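You operate a simulated robot arm through the tools that you are given. There is no shell and no other tool. Be economical: measure what you need, move in short steps, check, and stop when the job is done.

You run a simulated robot arm. Do the job below in one go: nothing can be reset, and whatever is moved stays where it is left.

## Task
Put things in order on the table top. At the end: the brown big potato stands where the green dumpling stood; the blue hand pump stands where the brown big potato stood; the black tin is on the white divider tray; the teal noodle packet (marked "DRY") stands where the black tin stood; the green dumpling stands where the teal noodle packet stood; whatever was shut is shut again. Leave all else as you found it, and nothing knocked over.

The check looks at the end state, three seconds after you hand in, the way a careful person would. Anything else that was tipped, shoved, dropped, spilled or broken makes it a failure.

## Robot
A 7-joint arm with a two-finger parallel gripper, fixed in place. Base frame: the origin is at the foot of the arm, x ahead of it, y to its left, z up; the work surface is at about z = 0. Units: mm, degrees, N and s.
With the tool pointing down near the work surface it reaches from about 240 to 620 mm from the base axis. Its first joint turns from -66.0 to 66.0 degrees. Payload 2.6 kg.
Tool frame: the origin (TCP) lies between the finger pads and is the grasp point; the fingertips stand 30 mm ahead of it; z points along the fingers, y is the line along which they close. The gripper opens to 94 mm. The fingers are 28 mm wide and 10 mm thick; the gripper's body (50 by 96 mm) begins 55 mm behind the TCP.
Orientation is that of the tool frame in the base frame, as a unit quaternion [x, y, z, w]. With the fingers straight down and closing along the base's y, the tool's x points along the base's -x, its y along +y and its z along -z.

## Interface
- The arm moves only by the tool step_arm. Its argument "increments" is a list of rows, each a list of 3 entries, a list of its own where there are three numbers: the finger opening in cm, from 0 to 9.4, then the shift along the tool's x, y, z in cm, then the turn, a rotation vector about the tool's x, y, z in degrees. In form: [[fingers, [dx, dy, dz], [wx, wy, wz]], ...]. A call has 1 to 10 rows; each row is the pose to reach, as a shift and turn from the pose commanded when the call began, along the tool's axes at that moment. Each row takes 0.2 s and may step no farther than 50 mm and 8.6 degrees from the row before; otherwise, or with a gripper value out of range, the whole call is refused. A pose out of reach is approached as far as the arm can. The call stops where the force on the tool passes 40 N (or 10 N more than at its start, if that is more) or the arm is blocked; 0.2 s more then pass. Each finger travels about 72 mm/s and halts on what it meets, pressing with about 20 N; the grip force reading is that of the motor and also rises with nothing between the fingers. The clock runs only during rows and for 0.2 s after the last one: add rows that repeat a pose to give the fingers time. The reply holds the time, the measured pose of the TCP, the force on the tool along the base axes, the opening and the grip force, in the units named above and with some noise.
- Cameras (640 x 400 px; columns grow to the right, rows downward): "scene" is fixed at [41, 443.8, 551]; the picture's right is [-0.67, -0.74, 0.00], its down [-0.52, 0.47, -0.71] and it looks along [0.53, -0.48, -0.70] (base axes); focal length 339 px, centre (320, 200). "wrist" rides on the gripper at [-37, 0, -58] in the tool frame; the picture's right is [0.00, -1.00, 0.00], its down [0.97, 0.00, -0.24] and it looks along [0.24, 0.00, 0.97] (tool axes); focal length 218 px, centre (320, 200).
- snapshot(camera): a new picture of that camera. It takes no simulated time.
- measure_at(camera, pixels): for up to 12 pixels [column, row] of the newest picture of that camera ("zoom" is the newest enlarged one), the place [x, y, z] in the base frame of the surface seen there, good to about 3 mm. It takes no simulated time.
- close_up(camera, box): a new picture of the part [left, top, right, bottom] of that camera's present view, enlarged. It takes no simulated time.
- job_done(): hands the job in; it is judged then, once.

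Keep the steps short. Do not move on a guess: measure, check each grasp and each placing, and mend mistakes. In all there are 80 turns and 54 pictures (those below and enlarged ones count). Leave the gripper open and the arm clear of the work at the hand-in unless told otherwise, and finish with a single line.

The tools are called after "Emit:" by a JSON object that holds its "fn" and its "kwargs". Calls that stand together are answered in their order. step_arm: Moves the arm, as the interface text tells. Its arguments: {"type":"object","properties":{"increments":{"type":"array","items":{"type":"array"}}},"required":["increments"]} The other tools are called the same way: snapshot (camera) takes a picture; measure_at (camera, pixels) gives the place of the surface under pixels of a picture; close_up (camera, box) takes an enlarged picture of a part of a camera's view; job_done () hands the job in.

At the start:

```text
time_s: 0.0
eef_pos: [310.8, 148.2, 289.0]
tool_rot: [0.0, 1.0, 0.0, -0.001]
wrist_force: [0.1, -0.7, 1.2]
grip_width: 94.0
gripper_force: 0.2
```

scene: 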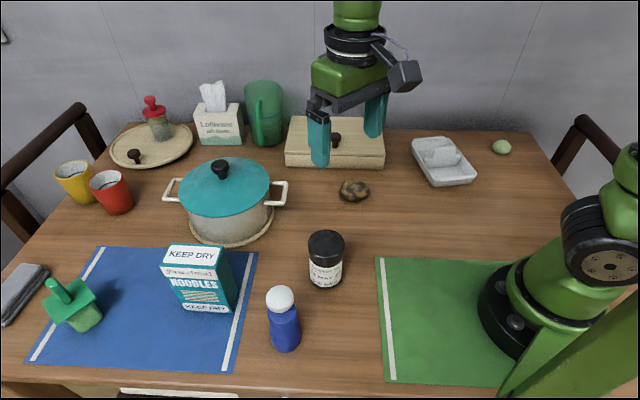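
wrist: 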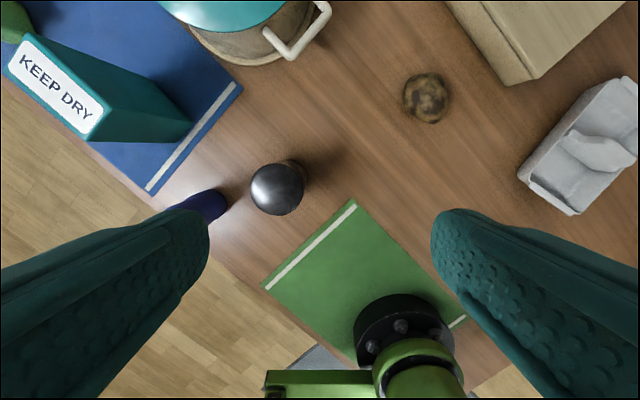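

I'll look closer at the candidates first: the dumpling, the blue item and the containers.

Emit:
{"fn": "close_up", "kwargs": {"camera": "scene", "box": [230, 180, 400, 380]}}

Emit:
{"fn": "close_up", "kwargs": {"camera": "scene", "box": [280, 90, 540, 210]}}

Emit:
{"fn": "close_up", "kwargs": {"camera": "scene", "box": [0, 70, 300, 260]}}

Emit:
{"fn": "close_up", "kwargs": {"camera": "scene", "box": [0, 230, 260, 400]}}

```text
2.00 times, centred on (315, 280) of scene
```

zoom: 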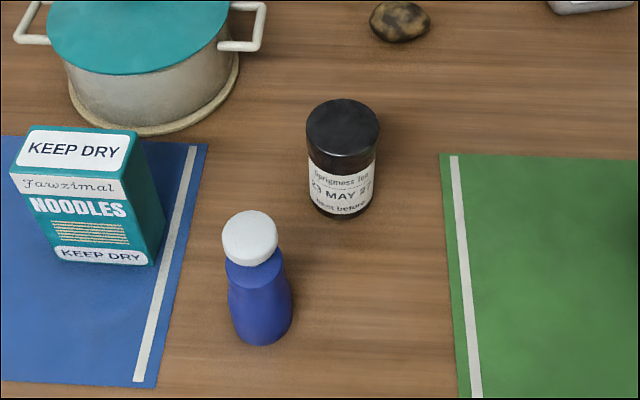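

```text
2.46 times, centred on (410, 150) of scene
```

zoom: 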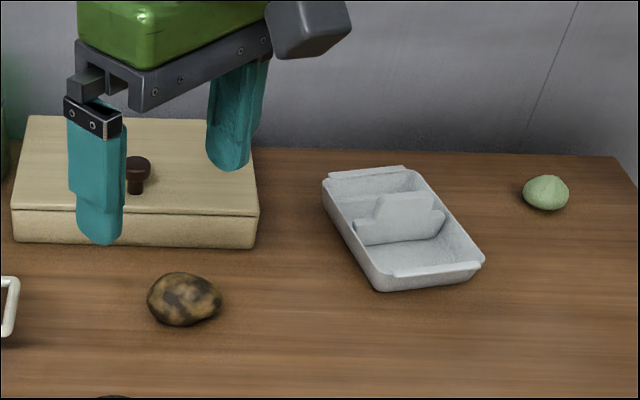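

```text
2.11 times, centred on (150, 165) of scene
```

zoom: 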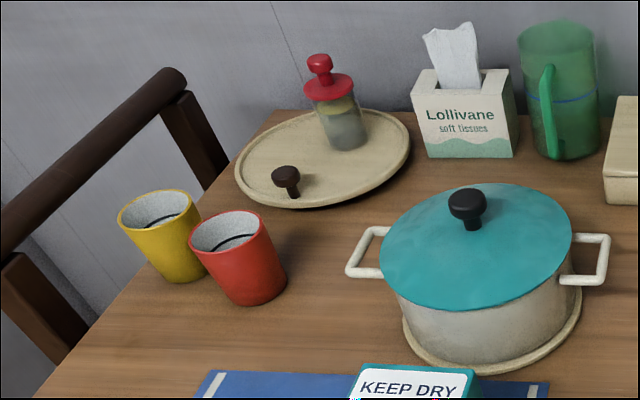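

```text
2.35 times, centred on (130, 315) of scene
```

zoom: 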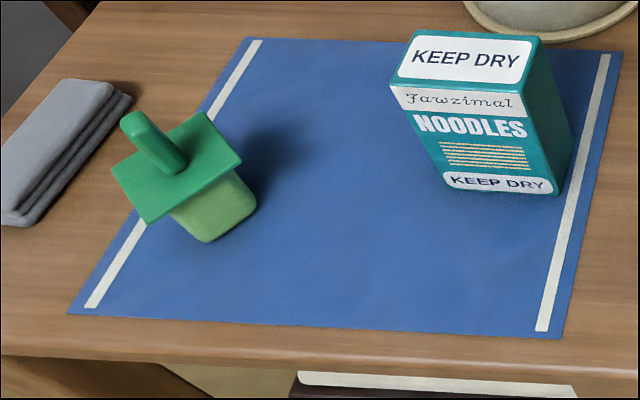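

I see the potato (354,191), dumpling (502,147), tin (325,258), packet (200,278) and tray (443,160). No clear hand pump is in view, as the blue bottle with a white cap doesn't look like one, so it may be inside the box or pot. Next I'll measure the key points.

Emit:
{"fn": "snapshot", "kwargs": {"camera": "scene"}}

Emit:
{"fn": "measure_at", "kwargs": {"camera": "scene", "pixels": [[354, 188], [502, 146], [326, 240], [281, 296], [193, 256], [336, 136], [220, 168], [286, 166], [384, 166], [290, 118], [425, 178], [440, 148]]}}

Emit:
{"fn": "measure_at", "kwargs": {"camera": "scene", "pixels": [[415, 141], [447, 138], [475, 176], [433, 184], [456, 170], [424, 146], [163, 266], [180, 245], [224, 248], [214, 271], [70, 300], [384, 135]]}}

```text
47 pictures are left
```

scene: 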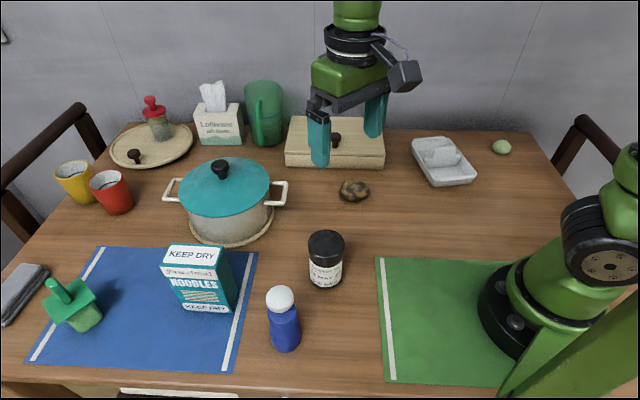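

```text
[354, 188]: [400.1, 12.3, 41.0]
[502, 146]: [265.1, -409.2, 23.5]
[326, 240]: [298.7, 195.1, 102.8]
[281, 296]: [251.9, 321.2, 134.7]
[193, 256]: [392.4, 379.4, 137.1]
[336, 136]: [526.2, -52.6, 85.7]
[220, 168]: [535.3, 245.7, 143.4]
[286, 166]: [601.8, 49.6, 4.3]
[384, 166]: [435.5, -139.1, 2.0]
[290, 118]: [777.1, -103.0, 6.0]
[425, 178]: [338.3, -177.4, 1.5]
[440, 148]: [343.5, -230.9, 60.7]
```

```text
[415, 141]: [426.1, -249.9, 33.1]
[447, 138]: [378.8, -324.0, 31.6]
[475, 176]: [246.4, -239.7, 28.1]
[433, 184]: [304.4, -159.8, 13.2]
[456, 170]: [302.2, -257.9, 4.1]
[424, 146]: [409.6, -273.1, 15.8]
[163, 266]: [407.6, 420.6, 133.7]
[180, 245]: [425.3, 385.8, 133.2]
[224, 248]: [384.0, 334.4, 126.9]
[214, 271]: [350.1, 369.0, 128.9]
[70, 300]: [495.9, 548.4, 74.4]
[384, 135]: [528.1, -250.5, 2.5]
```

Next I'll raise the arm and move it toward the middle for an overhead look with the wrist camera.

Emit:
{"fn": "step_arm", "kwargs": {"increments": [[9.4, [0, -3, -3], [0, 0, 0]], [9.4, [-1, -6, -6], [0, 0, 0]], [9.4, [-3, -9, -8], [0, 0, 0]], [9.4, [-5, -12, -10], [0, 0, 0]], [9.4, [-7, -14.8, -12], [0, 0, 0]]]}}

Emit:
{"fn": "snapshot", "kwargs": {"camera": "wrist"}}

Emit:
{"fn": "snapshot", "kwargs": {"camera": "scene"}}

```text
time_s: 1.2
eef_pos: [382.1, -0.2, 409.1]
tool_rot: [0.0, 1.0, 0.0, 0.001]
wrist_force: [-0.5, -0.6, -0.2]
grip_width: 94.1
gripper_force: 0.1
```

```text
46 pictures are left
```

wrist: 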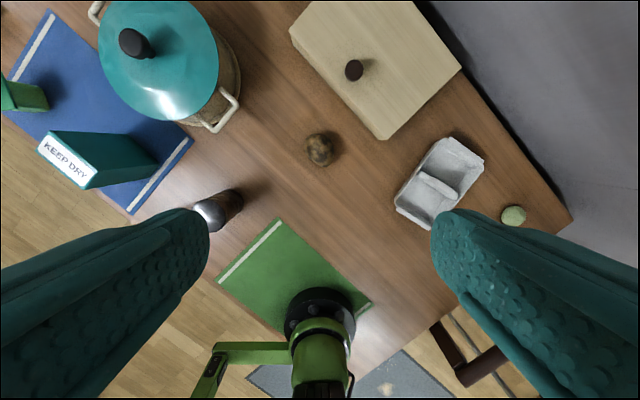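

```text
45 pictures are left
```

scene: 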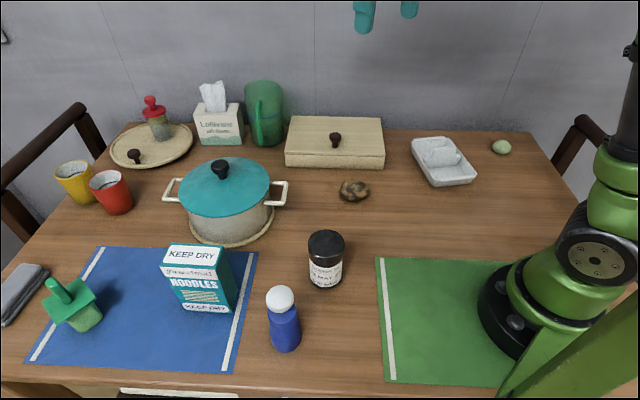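

From here I can measure the box, tray, potato and dumpling well.

Emit:
{"fn": "measure_at", "kwargs": {"camera": "wrist", "pixels": [[292, 28], [383, 132], [458, 70], [354, 70], [319, 149], [513, 215], [440, 142], [483, 158], [397, 203], [426, 226], [440, 185], [460, 157]]}}

Emit:
{"fn": "measure_at", "kwargs": {"camera": "wrist", "pixels": [[423, 205], [205, 213], [40, 150], [50, 138], [98, 175], [86, 187], [130, 42], [240, 100], [280, 220], [370, 300], [216, 280], [155, 55]]}}

Emit:
{"fn": "measure_at", "kwargs": {"camera": "scene", "pixels": [[290, 118], [382, 119], [384, 157], [286, 157], [342, 191], [367, 191], [354, 199], [502, 140], [502, 153], [311, 250], [343, 250], [327, 284]]}}

```text
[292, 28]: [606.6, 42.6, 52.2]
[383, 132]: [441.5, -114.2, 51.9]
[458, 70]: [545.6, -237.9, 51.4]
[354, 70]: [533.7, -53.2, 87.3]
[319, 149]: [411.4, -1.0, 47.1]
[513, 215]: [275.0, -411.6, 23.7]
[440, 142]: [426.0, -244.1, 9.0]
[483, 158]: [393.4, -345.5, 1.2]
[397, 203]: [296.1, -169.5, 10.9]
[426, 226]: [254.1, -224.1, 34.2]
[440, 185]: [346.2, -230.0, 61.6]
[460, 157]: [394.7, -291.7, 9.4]
```

```text
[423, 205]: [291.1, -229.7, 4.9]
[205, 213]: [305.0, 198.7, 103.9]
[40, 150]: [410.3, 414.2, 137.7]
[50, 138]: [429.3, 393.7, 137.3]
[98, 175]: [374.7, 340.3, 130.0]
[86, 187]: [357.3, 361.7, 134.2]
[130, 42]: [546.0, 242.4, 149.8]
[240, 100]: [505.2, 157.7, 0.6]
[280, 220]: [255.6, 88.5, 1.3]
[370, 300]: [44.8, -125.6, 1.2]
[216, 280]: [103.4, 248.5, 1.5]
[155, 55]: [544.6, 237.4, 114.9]
```

```text
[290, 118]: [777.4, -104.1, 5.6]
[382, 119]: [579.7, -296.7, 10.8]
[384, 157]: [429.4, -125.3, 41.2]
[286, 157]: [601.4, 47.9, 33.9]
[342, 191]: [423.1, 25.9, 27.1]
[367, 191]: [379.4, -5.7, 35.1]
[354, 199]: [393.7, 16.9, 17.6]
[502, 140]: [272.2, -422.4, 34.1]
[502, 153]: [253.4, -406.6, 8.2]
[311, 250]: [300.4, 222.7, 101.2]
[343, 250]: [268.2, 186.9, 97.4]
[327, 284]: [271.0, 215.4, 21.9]
```

The box has its knob near the front edge, so it's probably a hinged lid facing the scene camera. I'll do the visible moves first, starting with the tin. I go above it to measure it precisely.

Emit:
{"fn": "step_arm", "kwargs": {"increments": [[9.4, [1.2, 2.9, 2], [0, 0, 0]], [9.4, [2.4, 5.7, 5], [0, 0, 0]], [9.4, [3.6, 8.6, 8], [0, 0, 0]], [9.4, [4.8, 11.5, 11], [0, 0, 0]], [9.4, [6, 14.4, 14], [0, 0, 0]], [9.4, [7.2, 17.2, 17], [0, 0, 0]], [9.4, [8.4, 20, 18.5], [0, 0, 0]]]}}

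Emit:
{"fn": "snapshot", "kwargs": {"camera": "wrist"}}

```text
time_s: 2.8
eef_pos: [295.0, 199.3, 221.1]
tool_rot: [0.001, 1.0, 0.0, 0.0]
wrist_force: [-0.7, -0.2, 0.3]
grip_width: 93.9
gripper_force: 0.0
```

```text
44 pictures are left
```

wrist: 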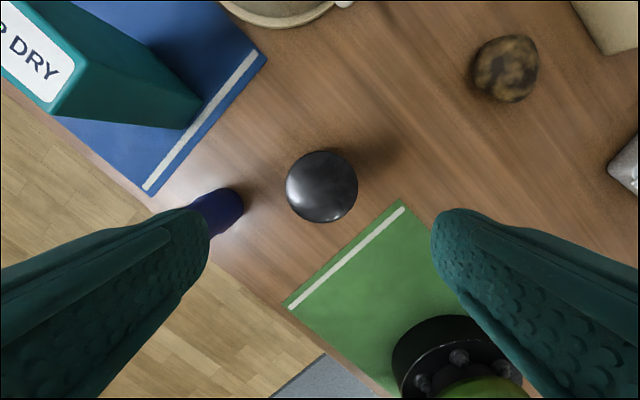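

The tin's cap spans about (287–357, 151–222). I'll measure its edges and the bottle.

Emit:
{"fn": "measure_at", "kwargs": {"camera": "wrist", "pixels": [[291, 188], [354, 185], [322, 155], [321, 219], [322, 187], [224, 205]]}}

Emit:
{"fn": "measure_at", "kwargs": {"camera": "scene", "pixels": [[285, 348], [271, 335], [300, 335], [281, 305], [281, 290], [294, 300]]}}

```text
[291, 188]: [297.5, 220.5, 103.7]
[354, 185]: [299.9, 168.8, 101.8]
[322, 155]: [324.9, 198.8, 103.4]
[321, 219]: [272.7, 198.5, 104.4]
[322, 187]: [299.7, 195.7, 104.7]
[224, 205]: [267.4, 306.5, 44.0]
```

```text
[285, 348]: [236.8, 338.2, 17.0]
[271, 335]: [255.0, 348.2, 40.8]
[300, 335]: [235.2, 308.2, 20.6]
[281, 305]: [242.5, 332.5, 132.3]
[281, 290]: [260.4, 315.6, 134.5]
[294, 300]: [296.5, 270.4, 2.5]
```

The tin's centre is (299,196), diameter about 56, top at z 103. I'll descend to z 92 and close.

Emit:
{"fn": "step_arm", "kwargs": {"increments": [[9.4, [-0.4, -0.3, 3], [0, 0, 0]], [9.4, [-0.4, -0.3, 7], [0, 0, 0]], [9.4, [-0.4, -0.3, 11], [0, 0, 0]], [9.4, [-0.4, -0.3, 12.9], [0, 0, 0]], [5, [-0.4, -0.3, 12.9], [0, 0, 0]], [4, [-0.4, -0.3, 12.9], [0, 0, 0]], [4, [-0.4, -0.3, 12.9], [0, 0, 0]]]}}

```text
time_s: 4.4
eef_pos: [300.3, 196.0, 93.3]
tool_rot: [0.0, 1.0, 0.0, -0.001]
wrist_force: [0.7, 0.2, -0.3]
grip_width: 63.5
gripper_force: 19.6
```

Gripped at 63.5 mm. Lift, check the load, and carry it near the tray.

Emit:
{"fn": "step_arm", "kwargs": {"increments": [[4, [0, 0, -2], [0, 0, 0]], [4, [0, 0, -6], [0, 0, 0]], [4, [0, 0, -11], [0, 0, 0]], [4, [0, -4, -13], [0, 0, 0]], [4, [0, -9, -13], [0, 0, 0]], [4, [0, -14, -13], [0, 0, 0]], [4, [0, -19, -13], [0, 0, 0]], [4, [0, -24, -13], [0, 0, 0]], [4, [0, -29, -13], [0, 0, 0]], [4, [0, -33, -13], [0, 0, 0]]]}}

Emit:
{"fn": "snapshot", "kwargs": {"camera": "wrist"}}

Emit:
{"fn": "close_up", "kwargs": {"camera": "scene", "box": [380, 60, 540, 220]}}

```text
time_s: 6.6
eef_pos: [301.0, -135.8, 226.6]
tool_rot: [0.0, 1.0, 0.0, 0.0]
wrist_force: [0.8, 0.4, 0.4]
grip_width: 40.0
gripper_force: 0.1
```

```text
43 pictures are left
```

wrist: 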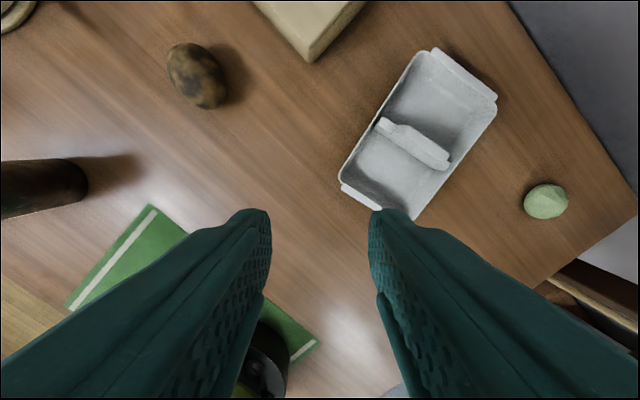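

```text
2.50 times, centred on (460, 140) of scene
```

zoom: 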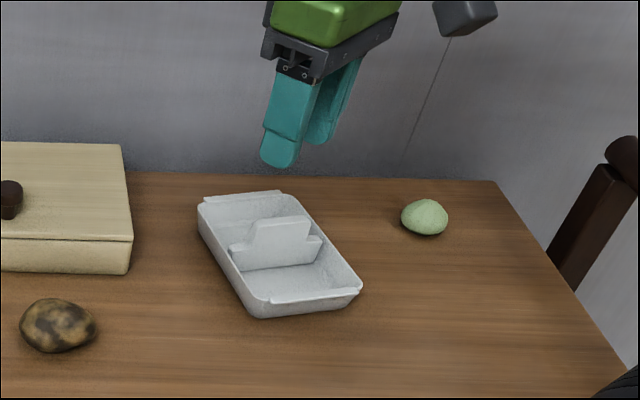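

The tin slipped out, as the opening has dropped to 40.0. I'll check that it still stands, and use this view to measure the tray.

Emit:
{"fn": "close_up", "kwargs": {"camera": "scene", "box": [230, 180, 400, 380]}}

Emit:
{"fn": "measure_at", "kwargs": {"camera": "wrist", "pixels": [[420, 53], [496, 98], [342, 182], [420, 210], [415, 142], [440, 155], [387, 172], [440, 95], [385, 122], [447, 165], [432, 50], [380, 200]]}}

Emit:
{"fn": "measure_at", "kwargs": {"camera": "scene", "pixels": [[326, 232], [312, 242], [343, 242], [326, 250], [326, 241], [327, 286]]}}

```text
2.00 times, centred on (315, 280) of scene
```

zoom: 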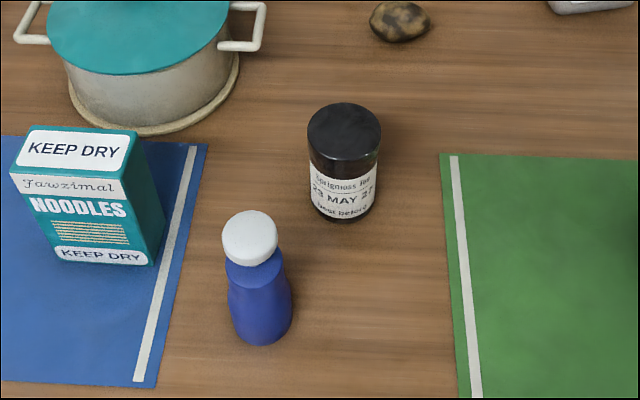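

```text
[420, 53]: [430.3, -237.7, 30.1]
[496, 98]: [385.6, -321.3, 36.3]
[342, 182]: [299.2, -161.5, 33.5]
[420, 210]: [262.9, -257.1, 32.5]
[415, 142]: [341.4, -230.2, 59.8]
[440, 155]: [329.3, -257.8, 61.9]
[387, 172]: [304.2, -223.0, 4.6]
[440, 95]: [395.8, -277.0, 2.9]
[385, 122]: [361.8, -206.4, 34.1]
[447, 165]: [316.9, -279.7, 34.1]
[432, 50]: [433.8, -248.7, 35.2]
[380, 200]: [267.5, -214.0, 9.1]
```

```text
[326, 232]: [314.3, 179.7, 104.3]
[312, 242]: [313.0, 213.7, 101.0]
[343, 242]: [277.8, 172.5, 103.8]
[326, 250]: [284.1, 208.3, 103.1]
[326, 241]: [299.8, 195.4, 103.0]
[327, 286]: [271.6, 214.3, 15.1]
```

The tin stands at (299,196), barely moved. Its diameter is close to the compartment length, so I'll measure the tray's profile in a close-up.

Emit:
{"fn": "close_up", "kwargs": {"camera": "wrist", "box": [320, 30, 520, 230]}}

```text
2.00 times, centred on (420, 130) of wrist
```

zoom: 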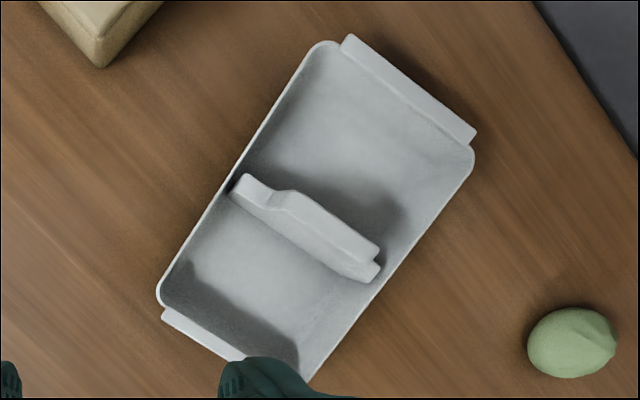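

Emit:
{"fn": "measure_at", "kwargs": {"camera": "zoom", "pixels": [[400, 98], [392, 108], [384, 120], [370, 142], [350, 172], [335, 198], [325, 210], [300, 243], [285, 262], [262, 295], [245, 322], [232, 340]]}}

Emit:
{"fn": "measure_at", "kwargs": {"camera": "zoom", "pixels": [[260, 145], [280, 150], [300, 155], [400, 200], [420, 205], [440, 210], [350, 36], [472, 132], [164, 318], [240, 356], [310, 48], [470, 160]]}}

```text
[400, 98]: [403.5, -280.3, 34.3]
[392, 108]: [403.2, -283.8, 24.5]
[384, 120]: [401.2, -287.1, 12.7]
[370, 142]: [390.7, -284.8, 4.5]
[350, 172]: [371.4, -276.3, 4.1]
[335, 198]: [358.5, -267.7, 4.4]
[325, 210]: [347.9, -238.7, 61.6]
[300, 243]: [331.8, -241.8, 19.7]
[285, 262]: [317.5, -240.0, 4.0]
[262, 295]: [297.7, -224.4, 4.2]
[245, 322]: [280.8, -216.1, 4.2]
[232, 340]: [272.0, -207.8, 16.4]
```

```text
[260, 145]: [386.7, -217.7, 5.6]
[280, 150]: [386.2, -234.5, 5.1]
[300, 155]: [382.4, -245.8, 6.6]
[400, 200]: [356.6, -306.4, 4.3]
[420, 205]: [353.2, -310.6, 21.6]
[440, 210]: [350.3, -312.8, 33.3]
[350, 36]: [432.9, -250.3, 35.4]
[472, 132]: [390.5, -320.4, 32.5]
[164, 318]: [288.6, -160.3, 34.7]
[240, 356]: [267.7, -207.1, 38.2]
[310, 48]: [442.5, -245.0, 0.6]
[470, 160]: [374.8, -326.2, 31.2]
```

Each compartment is about 68 × 85 mm with its floor at z 4, so the tin fits at the near one's centre (304,-225). I'll go back to the tin and grip lower, at z 68.

Emit:
{"fn": "step_arm", "kwargs": {"increments": [[9.4, [0, 4, 0], [0, 0, 0]], [9.4, [0, 9, 0], [0, 0, 0]], [9.4, [0, 14, 0], [0, 0, 0]], [9.4, [0, 19, 0], [0, 0, 0]], [9.4, [0, 24, 0], [0, 0, 0]], [9.4, [0.1, 29, 0], [0, 0, 0]], [9.4, [0.2, 33.2, 0], [0, 0, 0]], [9.4, [0.2, 33.2, 5], [0, 0, 0]], [9.4, [0.2, 33.2, 10], [0, 0, 0]], [9.4, [0.2, 33.2, 13], [0, 0, 0]]]}}

Emit:
{"fn": "step_arm", "kwargs": {"increments": [[9.4, [0, 0, 1.5], [0, 0, 0]], [9.4, [0, 0, 2.8], [0, 0, 0]], [4, [0, 0, 2.8], [0, 0, 0]], [4, [0, 0, 2.8], [0, 0, 0]], [4, [0, 0, 2.8], [0, 0, 0]], [4, [0, 0, 2.8], [0, 0, 0]]]}}

```text
time_s: 8.8
eef_pos: [300.2, 199.4, 94.0]
tool_rot: [0.0, 1.0, 0.001, 0.0]
wrist_force: [-0.1, -1.1, 0.4]
grip_width: 93.6
gripper_force: 0.1
```

```text
time_s: 10.2
eef_pos: [298.7, 199.0, 67.6]
tool_rot: [0.0, 1.0, 0.0, 0.0]
wrist_force: [0.0, 0.0, 0.1]
grip_width: 63.6
gripper_force: 19.7
```

It's holding at 63.6. Lift slowly by 2 cm and check.

Emit:
{"fn": "step_arm", "kwargs": {"increments": [[3, [0, 0, -0.3], [0, 0, 0]], [3, [0, 0, -0.7], [0, 0, 0]], [3, [0, 0, -1.2], [0, 0, 0]], [3, [0, 0, -2], [0, 0, 0]]]}}

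Emit:
{"fn": "close_up", "kwargs": {"camera": "scene", "box": [230, 180, 400, 380]}}

```text
time_s: 11.2
eef_pos: [298.2, 198.4, 87.9]
tool_rot: [0.001, 1.0, 0.0, -0.001]
wrist_force: [0.4, 0.4, -0.9]
grip_width: 63.6
gripper_force: 20.0
```

```text
2.00 times, centred on (315, 280) of scene
```

zoom: 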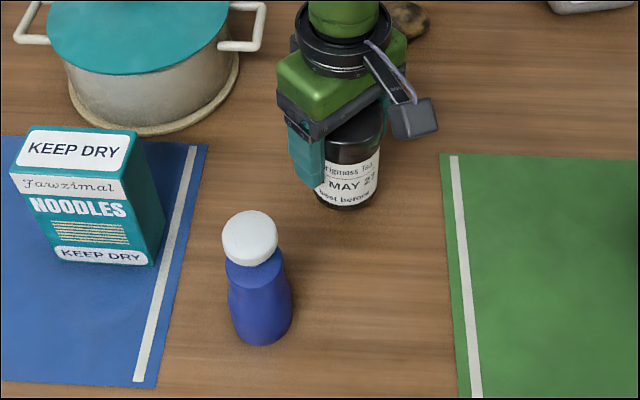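

I can't tell how far it rose, so I'll measure the label's bottom edge and the cap.

Emit:
{"fn": "measure_at", "kwargs": {"camera": "zoom", "pixels": [[350, 205], [350, 200], [360, 130], [350, 215], [345, 225]]}}

Emit:
{"fn": "snapshot", "kwargs": {"camera": "wrist"}}

```text
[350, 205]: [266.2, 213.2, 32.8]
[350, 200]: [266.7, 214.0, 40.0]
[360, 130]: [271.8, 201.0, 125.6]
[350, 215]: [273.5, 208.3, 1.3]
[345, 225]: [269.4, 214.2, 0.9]
```

```text
38 pictures are left
```

wrist: 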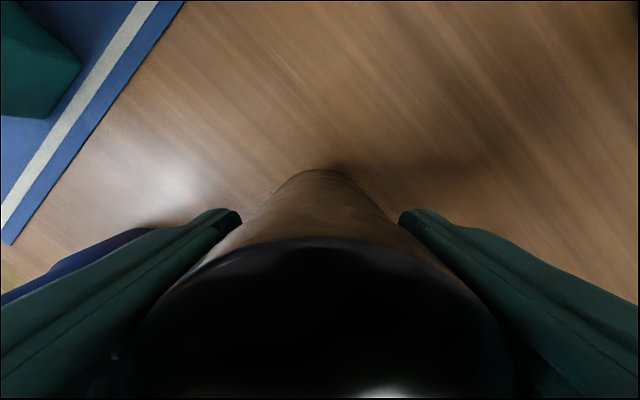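

Cap top is at z 125, so the tin rose the full 20 mm and is held. I'll continue gently: raise it and carry it across.

Emit:
{"fn": "step_arm", "kwargs": {"increments": [[3, [0, 0, -1.5], [0, 0, 0]], [3, [0, 0, -3.5], [0, 0, 0]], [3, [0, 0, -5.5], [0, 0, 0]], [3, [0, -1.5, -7.2], [0, 0, 0]], [3, [0, -4.5, -7.2], [0, 0, 0]], [3, [0, -8, -7.2], [0, 0, 0]], [3, [0, -12, -7.2], [0, 0, 0]], [3, [0, -16, -7.2], [0, 0, 0]], [3, [0, -20, -7.2], [0, 0, 0]], [3, [0, -23, -7.2], [0, 0, 0]]]}}

Emit:
{"fn": "step_arm", "kwargs": {"increments": [[3, [-0.1, -2, 0], [0, 0, 4]], [3, [-0.2, -5, 0], [0, 0, 9]], [3, [-0.4, -9, 0], [0, 0, 14]], [3, [-0.6, -13, 0], [0, 0, 19]], [3, [-0.6, -17, 0], [0, 0, 24]], [3, [-0.6, -19.3, 0], [0, 0, 28]], [3, [-0.6, -19.3, 0], [0, 0, 28]]]}}

Emit:
{"fn": "snapshot", "kwargs": {"camera": "wrist"}}

Emit:
{"fn": "close_up", "kwargs": {"camera": "scene", "box": [380, 60, 540, 220]}}

```text
time_s: 13.4
eef_pos: [296.3, -31.9, 160.0]
tool_rot: [-0.001, 1.0, 0.0, 0.0]
wrist_force: [-0.2, 0.0, -1.3]
grip_width: 63.8
gripper_force: 20.0
```

```text
time_s: 15.0
eef_pos: [302.6, -226.0, 158.0]
tool_rot: [0.243, 0.97, -0.001, 0.0]
wrist_force: [-0.6, -0.3, -1.2]
grip_width: 63.8
gripper_force: 19.8
```

```text
37 pictures are left
```

wrist: 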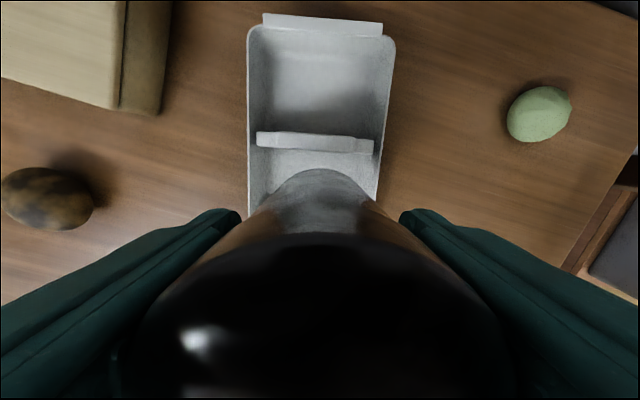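

```text
2.50 times, centred on (460, 140) of scene
```

zoom: 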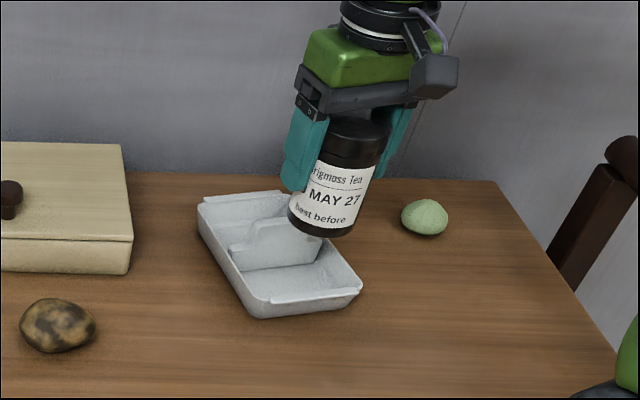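

The tin is lined up over the near compartment. Lower it to just above the floor, then ease down.

Emit:
{"fn": "step_arm", "kwargs": {"increments": [[3, [-0.1, 0, 2.5], [0, 0, 0]], [3, [-0.1, 0, 5], [0, 0, 0]], [3, [-0.1, 0, 7], [0, 0, 0]], [3, [-0.1, 0, 8.1], [0, 0, 0]], [3, [-0.1, 0, 8.1], [0, 0, 0]]]}}

Emit:
{"fn": "step_arm", "kwargs": {"increments": [[3, [0, 0, 0.2], [0, 0, 0]], [3, [0, 0, 0.4], [0, 0, 0]], [3, [0, 0, 0.6], [0, 0, 0]]]}}

Emit:
{"fn": "close_up", "kwargs": {"camera": "scene", "box": [380, 60, 540, 220]}}

```text
time_s: 16.2
eef_pos: [305.4, -225.9, 76.8]
tool_rot: [0.243, 0.97, 0.0, 0.0]
wrist_force: [0.5, -0.1, -1.7]
grip_width: 63.9
gripper_force: 20.2
```

```text
time_s: 17.0
eef_pos: [305.4, -225.5, 71.8]
tool_rot: [0.242, 0.97, 0.0, 0.0]
wrist_force: [0.4, 0.1, -1.5]
grip_width: 63.6
gripper_force: 19.8
```

```text
2.50 times, centred on (460, 140) of scene
```

zoom: 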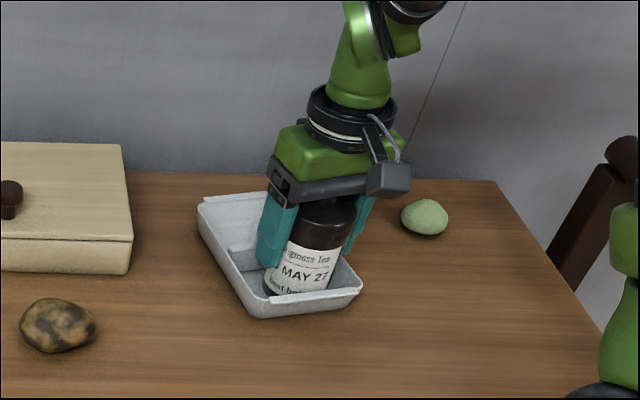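

No contact is felt yet, so ease down a little more.

Emit:
{"fn": "step_arm", "kwargs": {"increments": [[3, [0, 0, 0.15], [0, 0, 0]], [3, [0, 0, 0.3], [0, 0, 0]], [3, [0, 0, 0.3], [0, 0, 0]]]}}

```text
time_s: 17.8
eef_pos: [306.1, -226.4, 70.7]
tool_rot: [0.242, 0.97, -0.001, 0.002]
wrist_force: [-1.6, 2.5, 19.2]
grip_width: 63.5
gripper_force: 19.7
```

Contact now: 19 N upward. Open slowly, check, then rise straight up.

Emit:
{"fn": "step_arm", "kwargs": {"increments": [[6.6, [0, 0, -0.1], [0, 0, 0]], [7.5, [0, 0, -0.1], [0, 0, 0]], [8.6, [0, 0, -0.1], [0, 0, 0]], [8.6, [0, 0, -2], [0, 0, 0]], [8.6, [0, 0, -5], [0, 0, 0]], [8.6, [0, 0, -9], [0, 0, 0]], [8.6, [0, 0, -13], [0, 0, 0]], [9.4, [0, 0, -16], [0, 0, 0]]]}}

Emit:
{"fn": "snapshot", "kwargs": {"camera": "scene"}}

```text
time_s: 19.6
eef_pos: [305.3, -224.4, 230.4]
tool_rot: [0.241, 0.97, 0.0, 0.0]
wrist_force: [-0.1, -0.5, 0.1]
grip_width: 94.0
gripper_force: 0.0
```

```text
34 pictures are left
```

scene: 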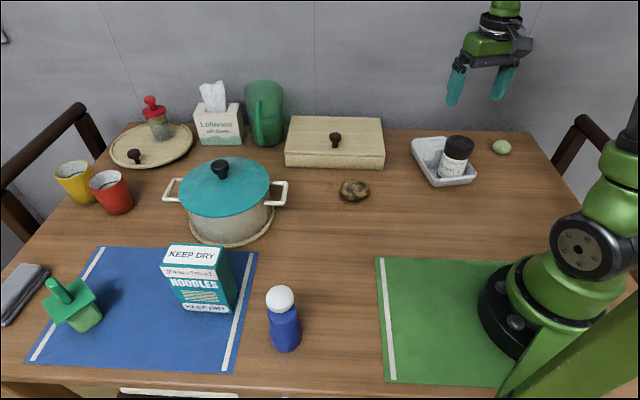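

The tin stands in the tray. Next the packet: travel toward it at height, turning the fingers to close across its narrow side.

Emit:
{"fn": "step_arm", "kwargs": {"increments": [[9.4, [1.5, 4.3, -0.5], [0, 0, -7.3]], [9.4, [3.1, 8.6, -1], [0, 0, -14.6]], [9.4, [4.6, 12.9, -1.5], [0, 0, -21.9]], [9.4, [6.1, 17.2, -2], [0, 0, -29.2]], [9.4, [7.6, 21.4, -2.5], [0, 0, -36.5]], [9.4, [9.2, 25.7, -3], [0, 0, -43.8]], [9.4, [10.7, 30, -3.5], [0, 0, -51.1]], [9.4, [12.2, 34.3, -4], [0, 0, -58.4]], [9.4, [13.8, 38.6, -4], [0, 0, -65.7]], [9.4, [15.3, 42.9, -4], [0, 0, -73]]]}}

Emit:
{"fn": "step_arm", "kwargs": {"increments": [[9.4, [-2.5, 2.5, 0], [0, 0, 0]], [9.4, [-5.5, 4.5, 0], [0, 0, 0]], [9.4, [-8.5, 6, 0], [0, 0, 0]], [9.4, [-11, 7.5, 0], [0, 0, 0]]]}}

Emit:
{"fn": "snapshot", "kwargs": {"camera": "wrist"}}

```text
time_s: 21.8
eef_pos: [367.9, 228.1, 267.9]
tool_rot: [-0.382, 0.924, 0.001, 0.0]
wrist_force: [-0.6, 0.7, -0.7]
grip_width: 93.8
gripper_force: 0.1
```

```text
time_s: 22.8
eef_pos: [395.8, 358.1, 267.2]
tool_rot: [-0.383, 0.924, 0.0, 0.0]
wrist_force: [-0.4, 0.2, 0.1]
grip_width: 93.9
gripper_force: 0.0
```

```text
33 pictures are left
```

wrist: 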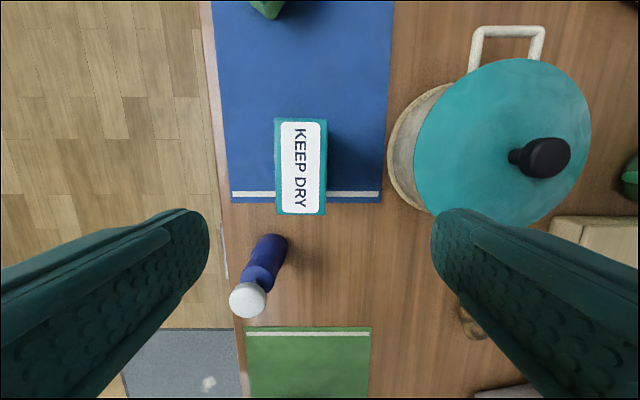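

The packet is aligned with the fingers. I'll measure its top corners at (277,122)…(324,211), plus its base.

Emit:
{"fn": "measure_at", "kwargs": {"camera": "wrist", "pixels": [[278, 122], [322, 121], [322, 210], [281, 211], [301, 166], [338, 170], [248, 300], [267, 262], [270, 238]]}}

```text
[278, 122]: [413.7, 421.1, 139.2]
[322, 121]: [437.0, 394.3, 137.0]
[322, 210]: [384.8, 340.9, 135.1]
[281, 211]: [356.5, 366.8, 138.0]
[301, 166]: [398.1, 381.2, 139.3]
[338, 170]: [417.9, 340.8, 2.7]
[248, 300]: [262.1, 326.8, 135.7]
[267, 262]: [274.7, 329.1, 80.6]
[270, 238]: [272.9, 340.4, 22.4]
```

Centre of packet is (398,380), top at z 138. Move over it and descend to z 92.

Emit:
{"fn": "step_arm", "kwargs": {"increments": [[8.5, [-1.74, 1.43, 2], [0, 0, 0]], [8.5, [-1.74, 1.43, 6.5], [0, 0, 0]], [8.5, [-1.74, 1.43, 11], [0, 0, 0]], [8.5, [-1.74, 1.43, 15], [0, 0, 0]], [8.5, [-1.74, 1.43, 17.5], [0, 0, 0]], [2.5, [-1.74, 1.43, 17.5], [0, 0, 0]], [2.5, [-1.74, 1.43, 17.5], [0, 0, 0]], [2.5, [-1.74, 1.43, 17.5], [0, 0, 0]], [2.5, [-1.74, 1.43, 17.5], [0, 0, 0]]]}}

Emit:
{"fn": "step_arm", "kwargs": {"increments": [[2.5, [0, 0, -0.4], [0, 0, 0]], [2.5, [0, 0, -1], [0, 0, 0]], [2.5, [0, 0, -2], [0, 0, 0]], [2.5, [0, 0, -3.5], [0, 0, 0]]]}}

Emit:
{"fn": "snapshot", "kwargs": {"camera": "scene"}}

```text
time_s: 24.8
eef_pos: [399.1, 379.0, 94.6]
tool_rot: [-0.382, 0.924, 0.0, 0.001]
wrist_force: [-0.2, 0.0, -0.8]
grip_width: 50.1
gripper_force: 20.1
```

```text
time_s: 25.8
eef_pos: [397.3, 380.2, 130.2]
tool_rot: [-0.383, 0.924, 0.0, 0.0]
wrist_force: [0.3, -0.7, -3.0]
grip_width: 50.6
gripper_force: 20.3
```

```text
32 pictures are left
```

scene: 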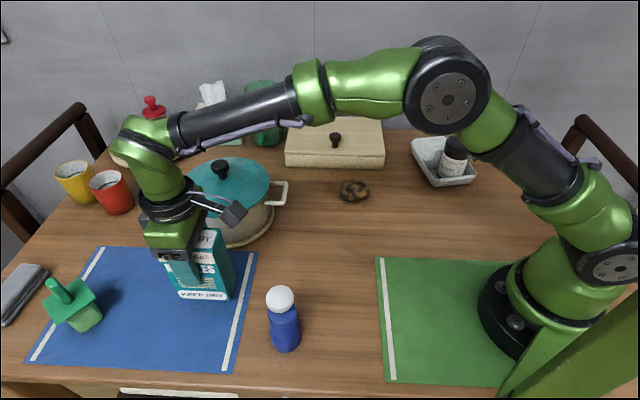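

The packet is held (-3 N of weight). Raise it and carry it to the tin's spot (299,196).

Emit:
{"fn": "step_arm", "kwargs": {"increments": [[2.5, [0, 0, -2], [0, 0, 0]], [2.5, [0, 0, -4.5], [0, 0, 0]], [2.5, [2, -0.6, -6], [0, 0, 0]], [2.5, [5, -1.5, -6], [0, 0, 0]], [2.5, [8.5, -2.5, -6], [0, 0, 0]], [2.5, [12, -3.6, -6], [0, 0, 0]], [2.5, [15.5, -4.7, -6], [0, 0, 0]], [2.5, [18.5, -5.6, -6], [0, 0, 0]], [2.5, [20, -6, -6], [0, 0, 0]], [2.5, [20, -6, -6], [0, 0, 0]]]}}

```text
time_s: 28.0
eef_pos: [297.5, 193.4, 189.7]
tool_rot: [-0.383, 0.924, 0.0, 0.0]
wrist_force: [0.2, -0.5, -2.7]
grip_width: 50.3
gripper_force: 19.6
```

Over the spot. Lower to z 97, then ease down to contact.

Emit:
{"fn": "step_arm", "kwargs": {"increments": [[2.5, [-0.25, 0.1, 3], [0, 0, 0]], [2.5, [-0.25, 0.1, 6], [0, 0, 0]], [2.5, [-0.25, 0.1, 8.2], [0, 0, 0]], [2.5, [-0.25, 0.1, 9.1], [0, 0, 0]], [2.5, [-0.25, 0.1, 9.3], [0, 0, 0]], [2.5, [-0.25, 0.1, 9.5], [0, 0, 0]], [2.5, [-0.25, 0.1, 9.5], [0, 0, 0]]]}}

```text
time_s: 29.6
eef_pos: [299.9, 196.7, 93.8]
tool_rot: [-0.383, 0.924, -0.001, 0.0]
wrist_force: [0.7, 0.4, -2.8]
grip_width: 50.6
gripper_force: 20.2
```

Emit:
{"fn": "step_arm", "kwargs": {"increments": [[2.5, [0, 0, 0.1], [0, 0, 0]], [2.5, [0, 0, 0.2], [0, 0, 0]], [2.5, [0, 0, 0.3], [0, 0, 0]], [2.5, [0, 0, 0.3], [0, 0, 0]]]}}

```text
time_s: 30.6
eef_pos: [300.8, 197.8, 92.5]
tool_rot: [-0.382, 0.924, 0.001, 0.003]
wrist_force: [2.0, 0.4, 21.9]
grip_width: 50.3
gripper_force: 20.0
```

Contact at 22 N. Release and rise.

Emit:
{"fn": "step_arm", "kwargs": {"increments": [[5.3, [0, 0, -0.15], [0, 0, 0]], [6.5, [0, 0, -0.15], [0, 0, 0]], [8.5, [0, 0, -0.15], [0, 0, 0]], [8.5, [0, 0, -3], [0, 0, 0]], [8.5, [0, 0, -7], [0, 0, 0]], [8.5, [0, 0, -12], [0, 0, 0]], [9.4, [0, 0, -17], [0, 0, 0]]]}}

Emit:
{"fn": "snapshot", "kwargs": {"camera": "wrist"}}

```text
time_s: 32.2
eef_pos: [301.6, 198.4, 262.7]
tool_rot: [-0.383, 0.924, 0.0, 0.0]
wrist_force: [0.4, -0.5, 0.2]
grip_width: 93.7
gripper_force: 0.2
```

```text
31 pictures are left
```

wrist: 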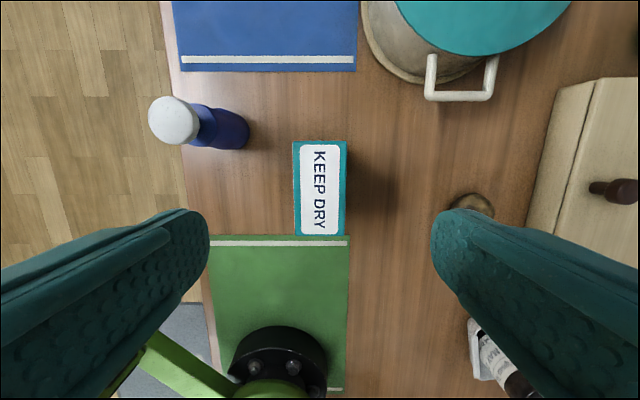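

The packet stands on the tin's old spot. Next the dumpling: travel above (265,-409), turning on the way.

Emit:
{"fn": "step_arm", "kwargs": {"increments": [[9.4, [3.25, -2.88, 0], [0, 0, 7.5]], [9.4, [6.5, -5.76, 0], [0, 0, 15]], [9.4, [9.75, -8.64, 0], [0, 0, 22.5]], [9.4, [13, -11.5, 0], [0, 0, 30]], [9.4, [16.25, -14.4, 0], [0, 0, 37.5]], [9.4, [19.5, -17.3, 0], [0, 0, 45]], [9.4, [22.75, -20.2, 0], [0, 0, 52.5]], [9.4, [26, -23, 0], [0, 0, 60]], [9.4, [29.2, -25.9, 0], [0, 0, 67.5]], [9.4, [32.5, -28.8, 0], [0, 0, 75]]]}}

Emit:
{"fn": "step_arm", "kwargs": {"increments": [[9.4, [-1.9, -3.9, 1.5], [0, 0, 0]], [9.4, [-3.85, -7.75, 3], [0, 0, 0]], [9.4, [-5.8, -11.6, 4.5], [0, 0, 0]], [9.4, [-7.7, -15.5, 6], [0, 0, 0]]]}}

Emit:
{"fn": "snapshot", "kwargs": {"camera": "wrist"}}

```text
time_s: 34.4
eef_pos: [273.8, -235.4, 259.9]
tool_rot: [0.26, 0.966, 0.0, 0.0]
wrist_force: [0.4, 0.4, 0.1]
grip_width: 94.0
gripper_force: 0.0
```

```text
time_s: 35.4
eef_pos: [261.3, -408.6, 202.0]
tool_rot: [0.259, 0.966, -0.001, 0.001]
wrist_force: [0.3, 0.5, 0.1]
grip_width: 93.8
gripper_force: 0.1
```

```text
30 pictures are left
```

wrist: 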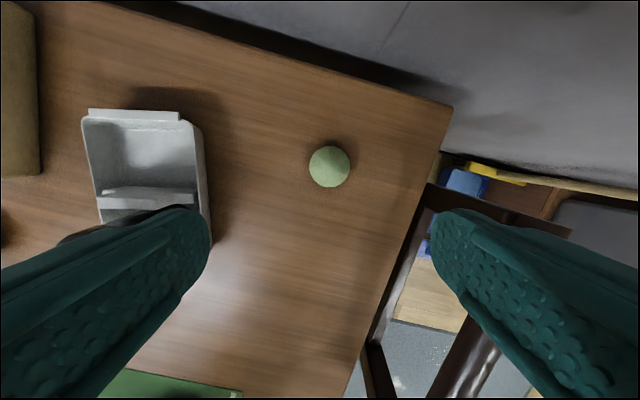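

The dumpling is at (330,166), and a chair lies beside the table. I'll measure both and the blue thing at (465,183).

Emit:
{"fn": "measure_at", "kwargs": {"camera": "wrist", "pixels": [[330, 166], [313, 166], [347, 166], [330, 148], [330, 184], [465, 183], [415, 225], [425, 190], [500, 180], [375, 310], [560, 225], [427, 245]]}}

Emit:
{"fn": "close_up", "kwargs": {"camera": "wrist", "box": [400, 130, 640, 280]}}

```text
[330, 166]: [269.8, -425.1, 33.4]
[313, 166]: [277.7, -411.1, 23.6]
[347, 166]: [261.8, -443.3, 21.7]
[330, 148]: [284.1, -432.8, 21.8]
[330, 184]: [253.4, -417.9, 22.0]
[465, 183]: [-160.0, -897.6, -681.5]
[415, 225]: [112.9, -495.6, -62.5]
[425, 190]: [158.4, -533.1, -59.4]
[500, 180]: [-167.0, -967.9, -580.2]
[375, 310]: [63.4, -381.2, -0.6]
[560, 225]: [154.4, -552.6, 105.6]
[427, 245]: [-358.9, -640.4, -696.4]
```

```text
2.67 times, centred on (520, 205) of wrist
```

zoom: 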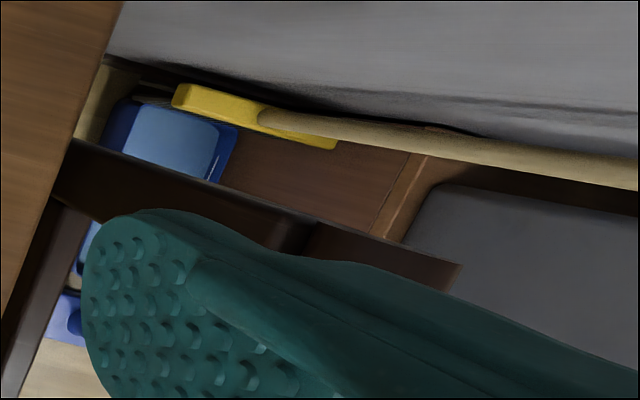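

The blue thing is on the floor at z -680, so it's irrelevant. The dumpling's centre is (269,-426), diameter about 40, top at 33. Descend to z 36 (fingertips at 6) and close.

Emit:
{"fn": "step_arm", "kwargs": {"increments": [[9.4, [-1.54, -1.12, 2], [0, 0, 0]], [9.4, [-1.54, -1.12, 6], [0, 0, 0]], [9.4, [-1.54, -1.12, 10], [0, 0, 0]], [8, [-1.54, -1.12, 14], [0, 0, 0]], [7, [-1.54, -1.12, 16], [0, 0, 0]], [7, [-1.54, -1.12, 16.6], [0, 0, 0]], [4.5, [-1.54, -1.12, 16.6], [0, 0, 0]], [2, [-1.54, -1.12, 16.6], [0, 0, 0]], [2, [-1.54, -1.12, 16.6], [0, 0, 0]], [2, [-1.54, -1.12, 16.6], [0, 0, 0]]]}}

Emit:
{"fn": "step_arm", "kwargs": {"increments": [[2, [0, 0, -0.4], [0, 0, 0]], [2, [0, 0, -1.2], [0, 0, 0]], [2, [0, 0, -2.4], [0, 0, 0]], [2, [0, 0, -4], [0, 0, 0]]]}}

Emit:
{"fn": "snapshot", "kwargs": {"camera": "wrist"}}

```text
time_s: 37.6
eef_pos: [270.2, -426.3, 36.4]
tool_rot: [0.258, 0.966, 0.001, -0.001]
wrist_force: [0.4, 0.2, 0.3]
grip_width: 44.4
gripper_force: 19.4
```

```text
time_s: 38.6
eef_pos: [269.2, -427.0, 75.6]
tool_rot: [0.258, 0.966, 0.0, 0.0]
wrist_force: [0.8, -0.7, -0.5]
grip_width: 44.5
gripper_force: 20.0
```

```text
28 pictures are left
```

wrist: 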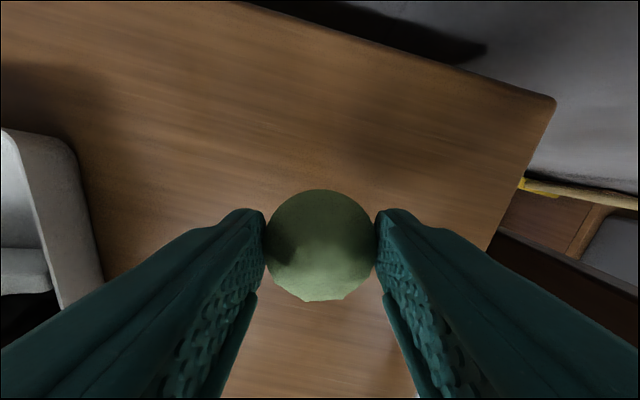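

Dumpling held (44.5 mm). Lift and carry it across the table at height.

Emit:
{"fn": "step_arm", "kwargs": {"increments": [[2, [0, 0, -3.5], [0, 0, 0]], [2, [0, 0, -8], [0, 0, 0]], [2, [0.7, 1.87, -12], [0, 0, 0]], [2, [2.14, 5.6, -14.5], [0, 0, -7.5]], [2, [3.75, 9.8, -14.5], [0, 0, -15]], [2, [5.35, 14, -14.5], [0, 0, -22.5]], [2, [6.96, 18.2, -14.5], [0, 0, -30]], [2, [8.57, 22.4, -14.5], [0, 0, -37.5]], [2, [10.2, 26.6, -14.5], [0, 0, -45]], [2, [11.8, 30.8, -14.5], [0, 0, -52.5]]]}}

```text
time_s: 40.8
eef_pos: [323.3, -98.1, 219.4]
tool_rot: [-0.196, 0.981, 0.0, 0.0]
wrist_force: [0.2, -0.1, -0.6]
grip_width: 44.0
gripper_force: 19.7
```

Continue to the packet's old spot (398,380).

Emit:
{"fn": "step_arm", "kwargs": {"increments": [[2, [-2, 3.3, 0], [0, 0, -4.5]], [2, [-4.5, 7.4, 0], [0, 0, -9]], [2, [-7, 11.5, 0], [0, 0, -13.5]], [2, [-9.5, 15.6, 0], [0, 0, -18]], [2, [-12, 19.7, 0], [0, 0, -22.5]], [2, [-14.5, 23.8, 0], [0, 0, -22.5]], [2, [-17, 27.9, 0], [0, 0, -22.5]], [2, [-19.5, 32, 0], [0, 0, -22.5]], [2, [-22, 36.1, 0], [0, 0, -22.5]], [2, [-24, 39.3, 0], [0, 0, -22.5]]]}}

Emit:
{"fn": "snapshot", "kwargs": {"camera": "wrist"}}

```text
time_s: 43.0
eef_pos: [394.9, 355.4, 219.1]
tool_rot: [-0.382, 0.924, 0.0, 0.0]
wrist_force: [-0.6, 0.4, 0.2]
grip_width: 44.1
gripper_force: 19.5
```

```text
27 pictures are left
```

wrist: 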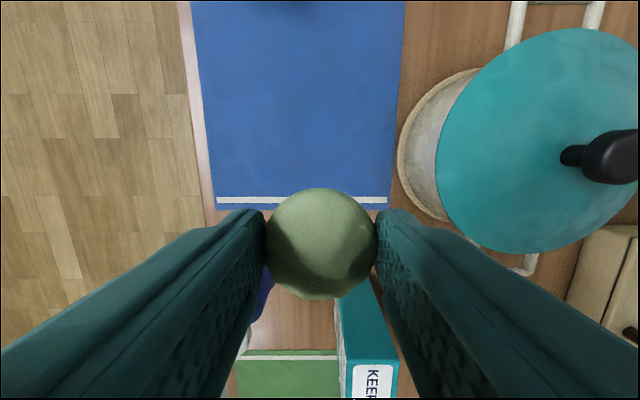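

Move the last 25 mm and lower it to just above the mat.

Emit:
{"fn": "step_arm", "kwargs": {"increments": [[2, [-1.98, 1.56, 1], [0, 0, 0]], [2, [-1.98, 1.56, 5], [0, 0, 0]], [2, [-1.98, 1.56, 9], [0, 0, 0]], [2, [-1.98, 1.56, 13], [0, 0, 0]], [2, [-1.98, 1.56, 16.3], [0, 0, 0]], [2, [-1.98, 1.56, 17.5], [0, 0, 0]], [2, [-1.98, 1.56, 17.8], [0, 0, 0]], [2, [-1.98, 1.56, 18], [0, 0, 0]], [2, [-1.98, 1.56, 18], [0, 0, 0]]]}}

```text
time_s: 45.0
eef_pos: [396.8, 379.6, 40.1]
tool_rot: [-0.383, 0.924, -0.001, 0.0]
wrist_force: [0.0, 0.3, -0.1]
grip_width: 44.2
gripper_force: 20.1
```

Emit:
{"fn": "step_arm", "kwargs": {"increments": [[2, [0, 0, 0.15], [0, 0, 0]], [2, [0, 0, 0.3], [0, 0, 0]], [2, [0, 0, 0.4], [0, 0, 0]], [2, [0, 0, 0.4], [0, 0, 0]]]}}

```text
time_s: 46.0
eef_pos: [397.8, 379.2, 35.1]
tool_rot: [-0.384, 0.924, 0.0, 0.0]
wrist_force: [-0.1, 0.0, 0.4]
grip_width: 44.2
gripper_force: 19.3
```

Emit:
{"fn": "step_arm", "kwargs": {"increments": [[2, [0, 0, 0.1], [0, 0, 0]], [2, [0, 0, 0.2], [0, 0, 0]], [2, [0, 0, 0.2], [0, 0, 0]]]}}

Emit:
{"fn": "close_up", "kwargs": {"camera": "scene", "box": [120, 200, 300, 340]}}

```text
time_s: 46.8
eef_pos: [397.9, 380.4, 34.8]
tool_rot: [-0.382, 0.924, 0.0, 0.001]
wrist_force: [-4.5, -4.4, 14.9]
grip_width: 44.0
gripper_force: 20.6
```

```text
2.86 times, centred on (210, 270) of scene
```

zoom: 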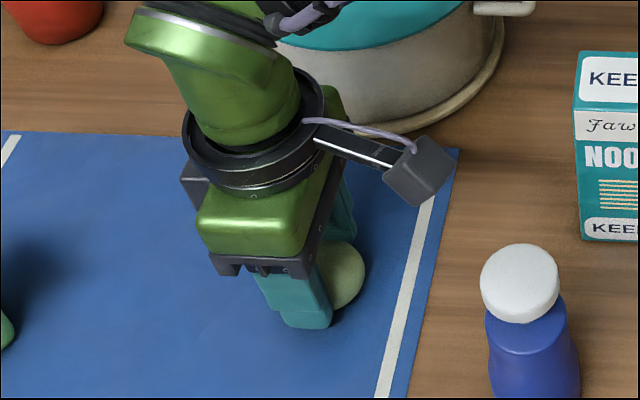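

Contact at 15 N. Release gently, rise, and check.

Emit:
{"fn": "step_arm", "kwargs": {"increments": [[4.7, [0, 0, -0.1], [0, 0, 0]], [5.3, [0, 0, -0.1], [0, 0, 0]], [6.5, [0, 0, -0.1], [0, 0, 0]], [7.5, [0, 0, -0.2], [0, 0, 0]], [7.5, [0, 0, -3], [0, 0, 0]], [7.5, [0, 0, -7], [0, 0, 0]], [7.5, [0, 0, -12], [0, 0, 0]], [9.4, [0, 0, -17], [0, 0, 0]], [9.4, [0, 0, -20], [0, 0, 0]]]}}

Emit:
{"fn": "snapshot", "kwargs": {"camera": "wrist"}}

```text
time_s: 48.8
eef_pos: [398.5, 379.0, 236.6]
tool_rot: [-0.383, 0.924, 0.001, 0.001]
wrist_force: [-0.2, 0.2, 0.6]
grip_width: 94.0
gripper_force: 0.0
```

```text
25 pictures are left
```

wrist: 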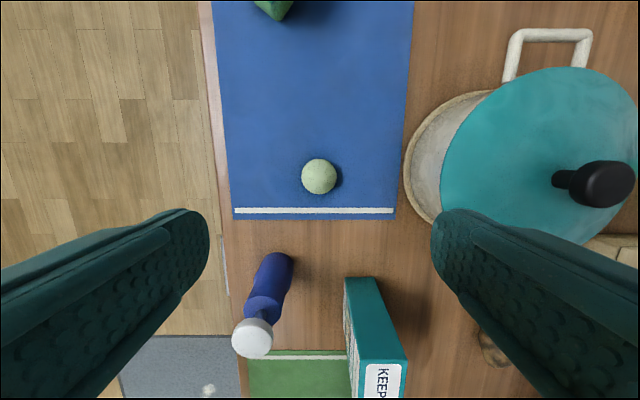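

The dumpling sits on the packet's old spot. Next the potato: move above (404,6).

Emit:
{"fn": "step_arm", "kwargs": {"increments": [[9.4, [3.3, -3.3, 0], [0, 0, 7]], [9.4, [6.6, -6.7, 0], [0, 0, 14]], [9.4, [9.9, -10, 0], [0, 0, 21]], [9.4, [13.2, -13.4, 0], [0, 0, 28]], [9.4, [16.5, -16.7, 0], [0, 0, 35]], [9.4, [19.8, -20, 1], [0, 0, 40]], [9.4, [23.1, -23.4, 2], [0, 0, 45]], [9.4, [26.1, -26.6, 3.6], [0, 0, 45]]]}}

Emit:
{"fn": "snapshot", "kwargs": {"camera": "wrist"}}

```text
time_s: 50.6
eef_pos: [401.2, 6.0, 199.9]
tool_rot: [0.001, 1.0, 0.0, 0.0]
wrist_force: [0.8, 0.1, 0.4]
grip_width: 94.0
gripper_force: 0.0
```

```text
24 pictures are left
```

wrist: 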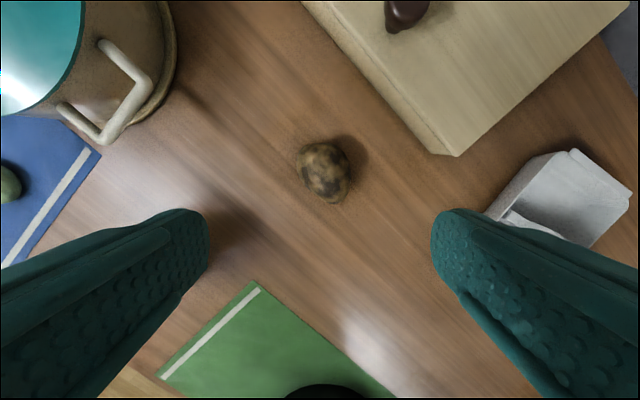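

Potato at (323,172), tilted about 28° in view. Measure its extents.

Emit:
{"fn": "measure_at", "kwargs": {"camera": "wrist", "pixels": [[323, 172], [299, 158], [346, 188], [312, 146], [336, 200], [302, 177], [344, 163], [308, 147]]}}

Emit:
{"fn": "close_up", "kwargs": {"camera": "wrist", "box": [240, 110, 400, 230]}}

```text
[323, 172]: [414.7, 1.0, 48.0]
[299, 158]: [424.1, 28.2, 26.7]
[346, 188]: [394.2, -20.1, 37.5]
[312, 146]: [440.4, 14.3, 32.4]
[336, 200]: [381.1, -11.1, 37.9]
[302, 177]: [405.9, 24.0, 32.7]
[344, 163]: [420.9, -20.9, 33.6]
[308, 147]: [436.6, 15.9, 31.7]
```

```text
3.33 times, centred on (320, 170) of wrist
```

zoom: 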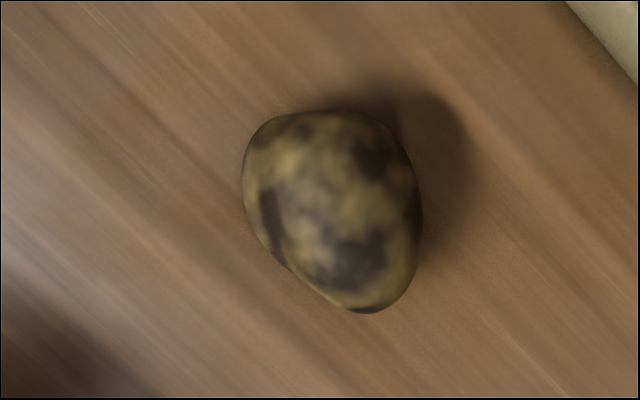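

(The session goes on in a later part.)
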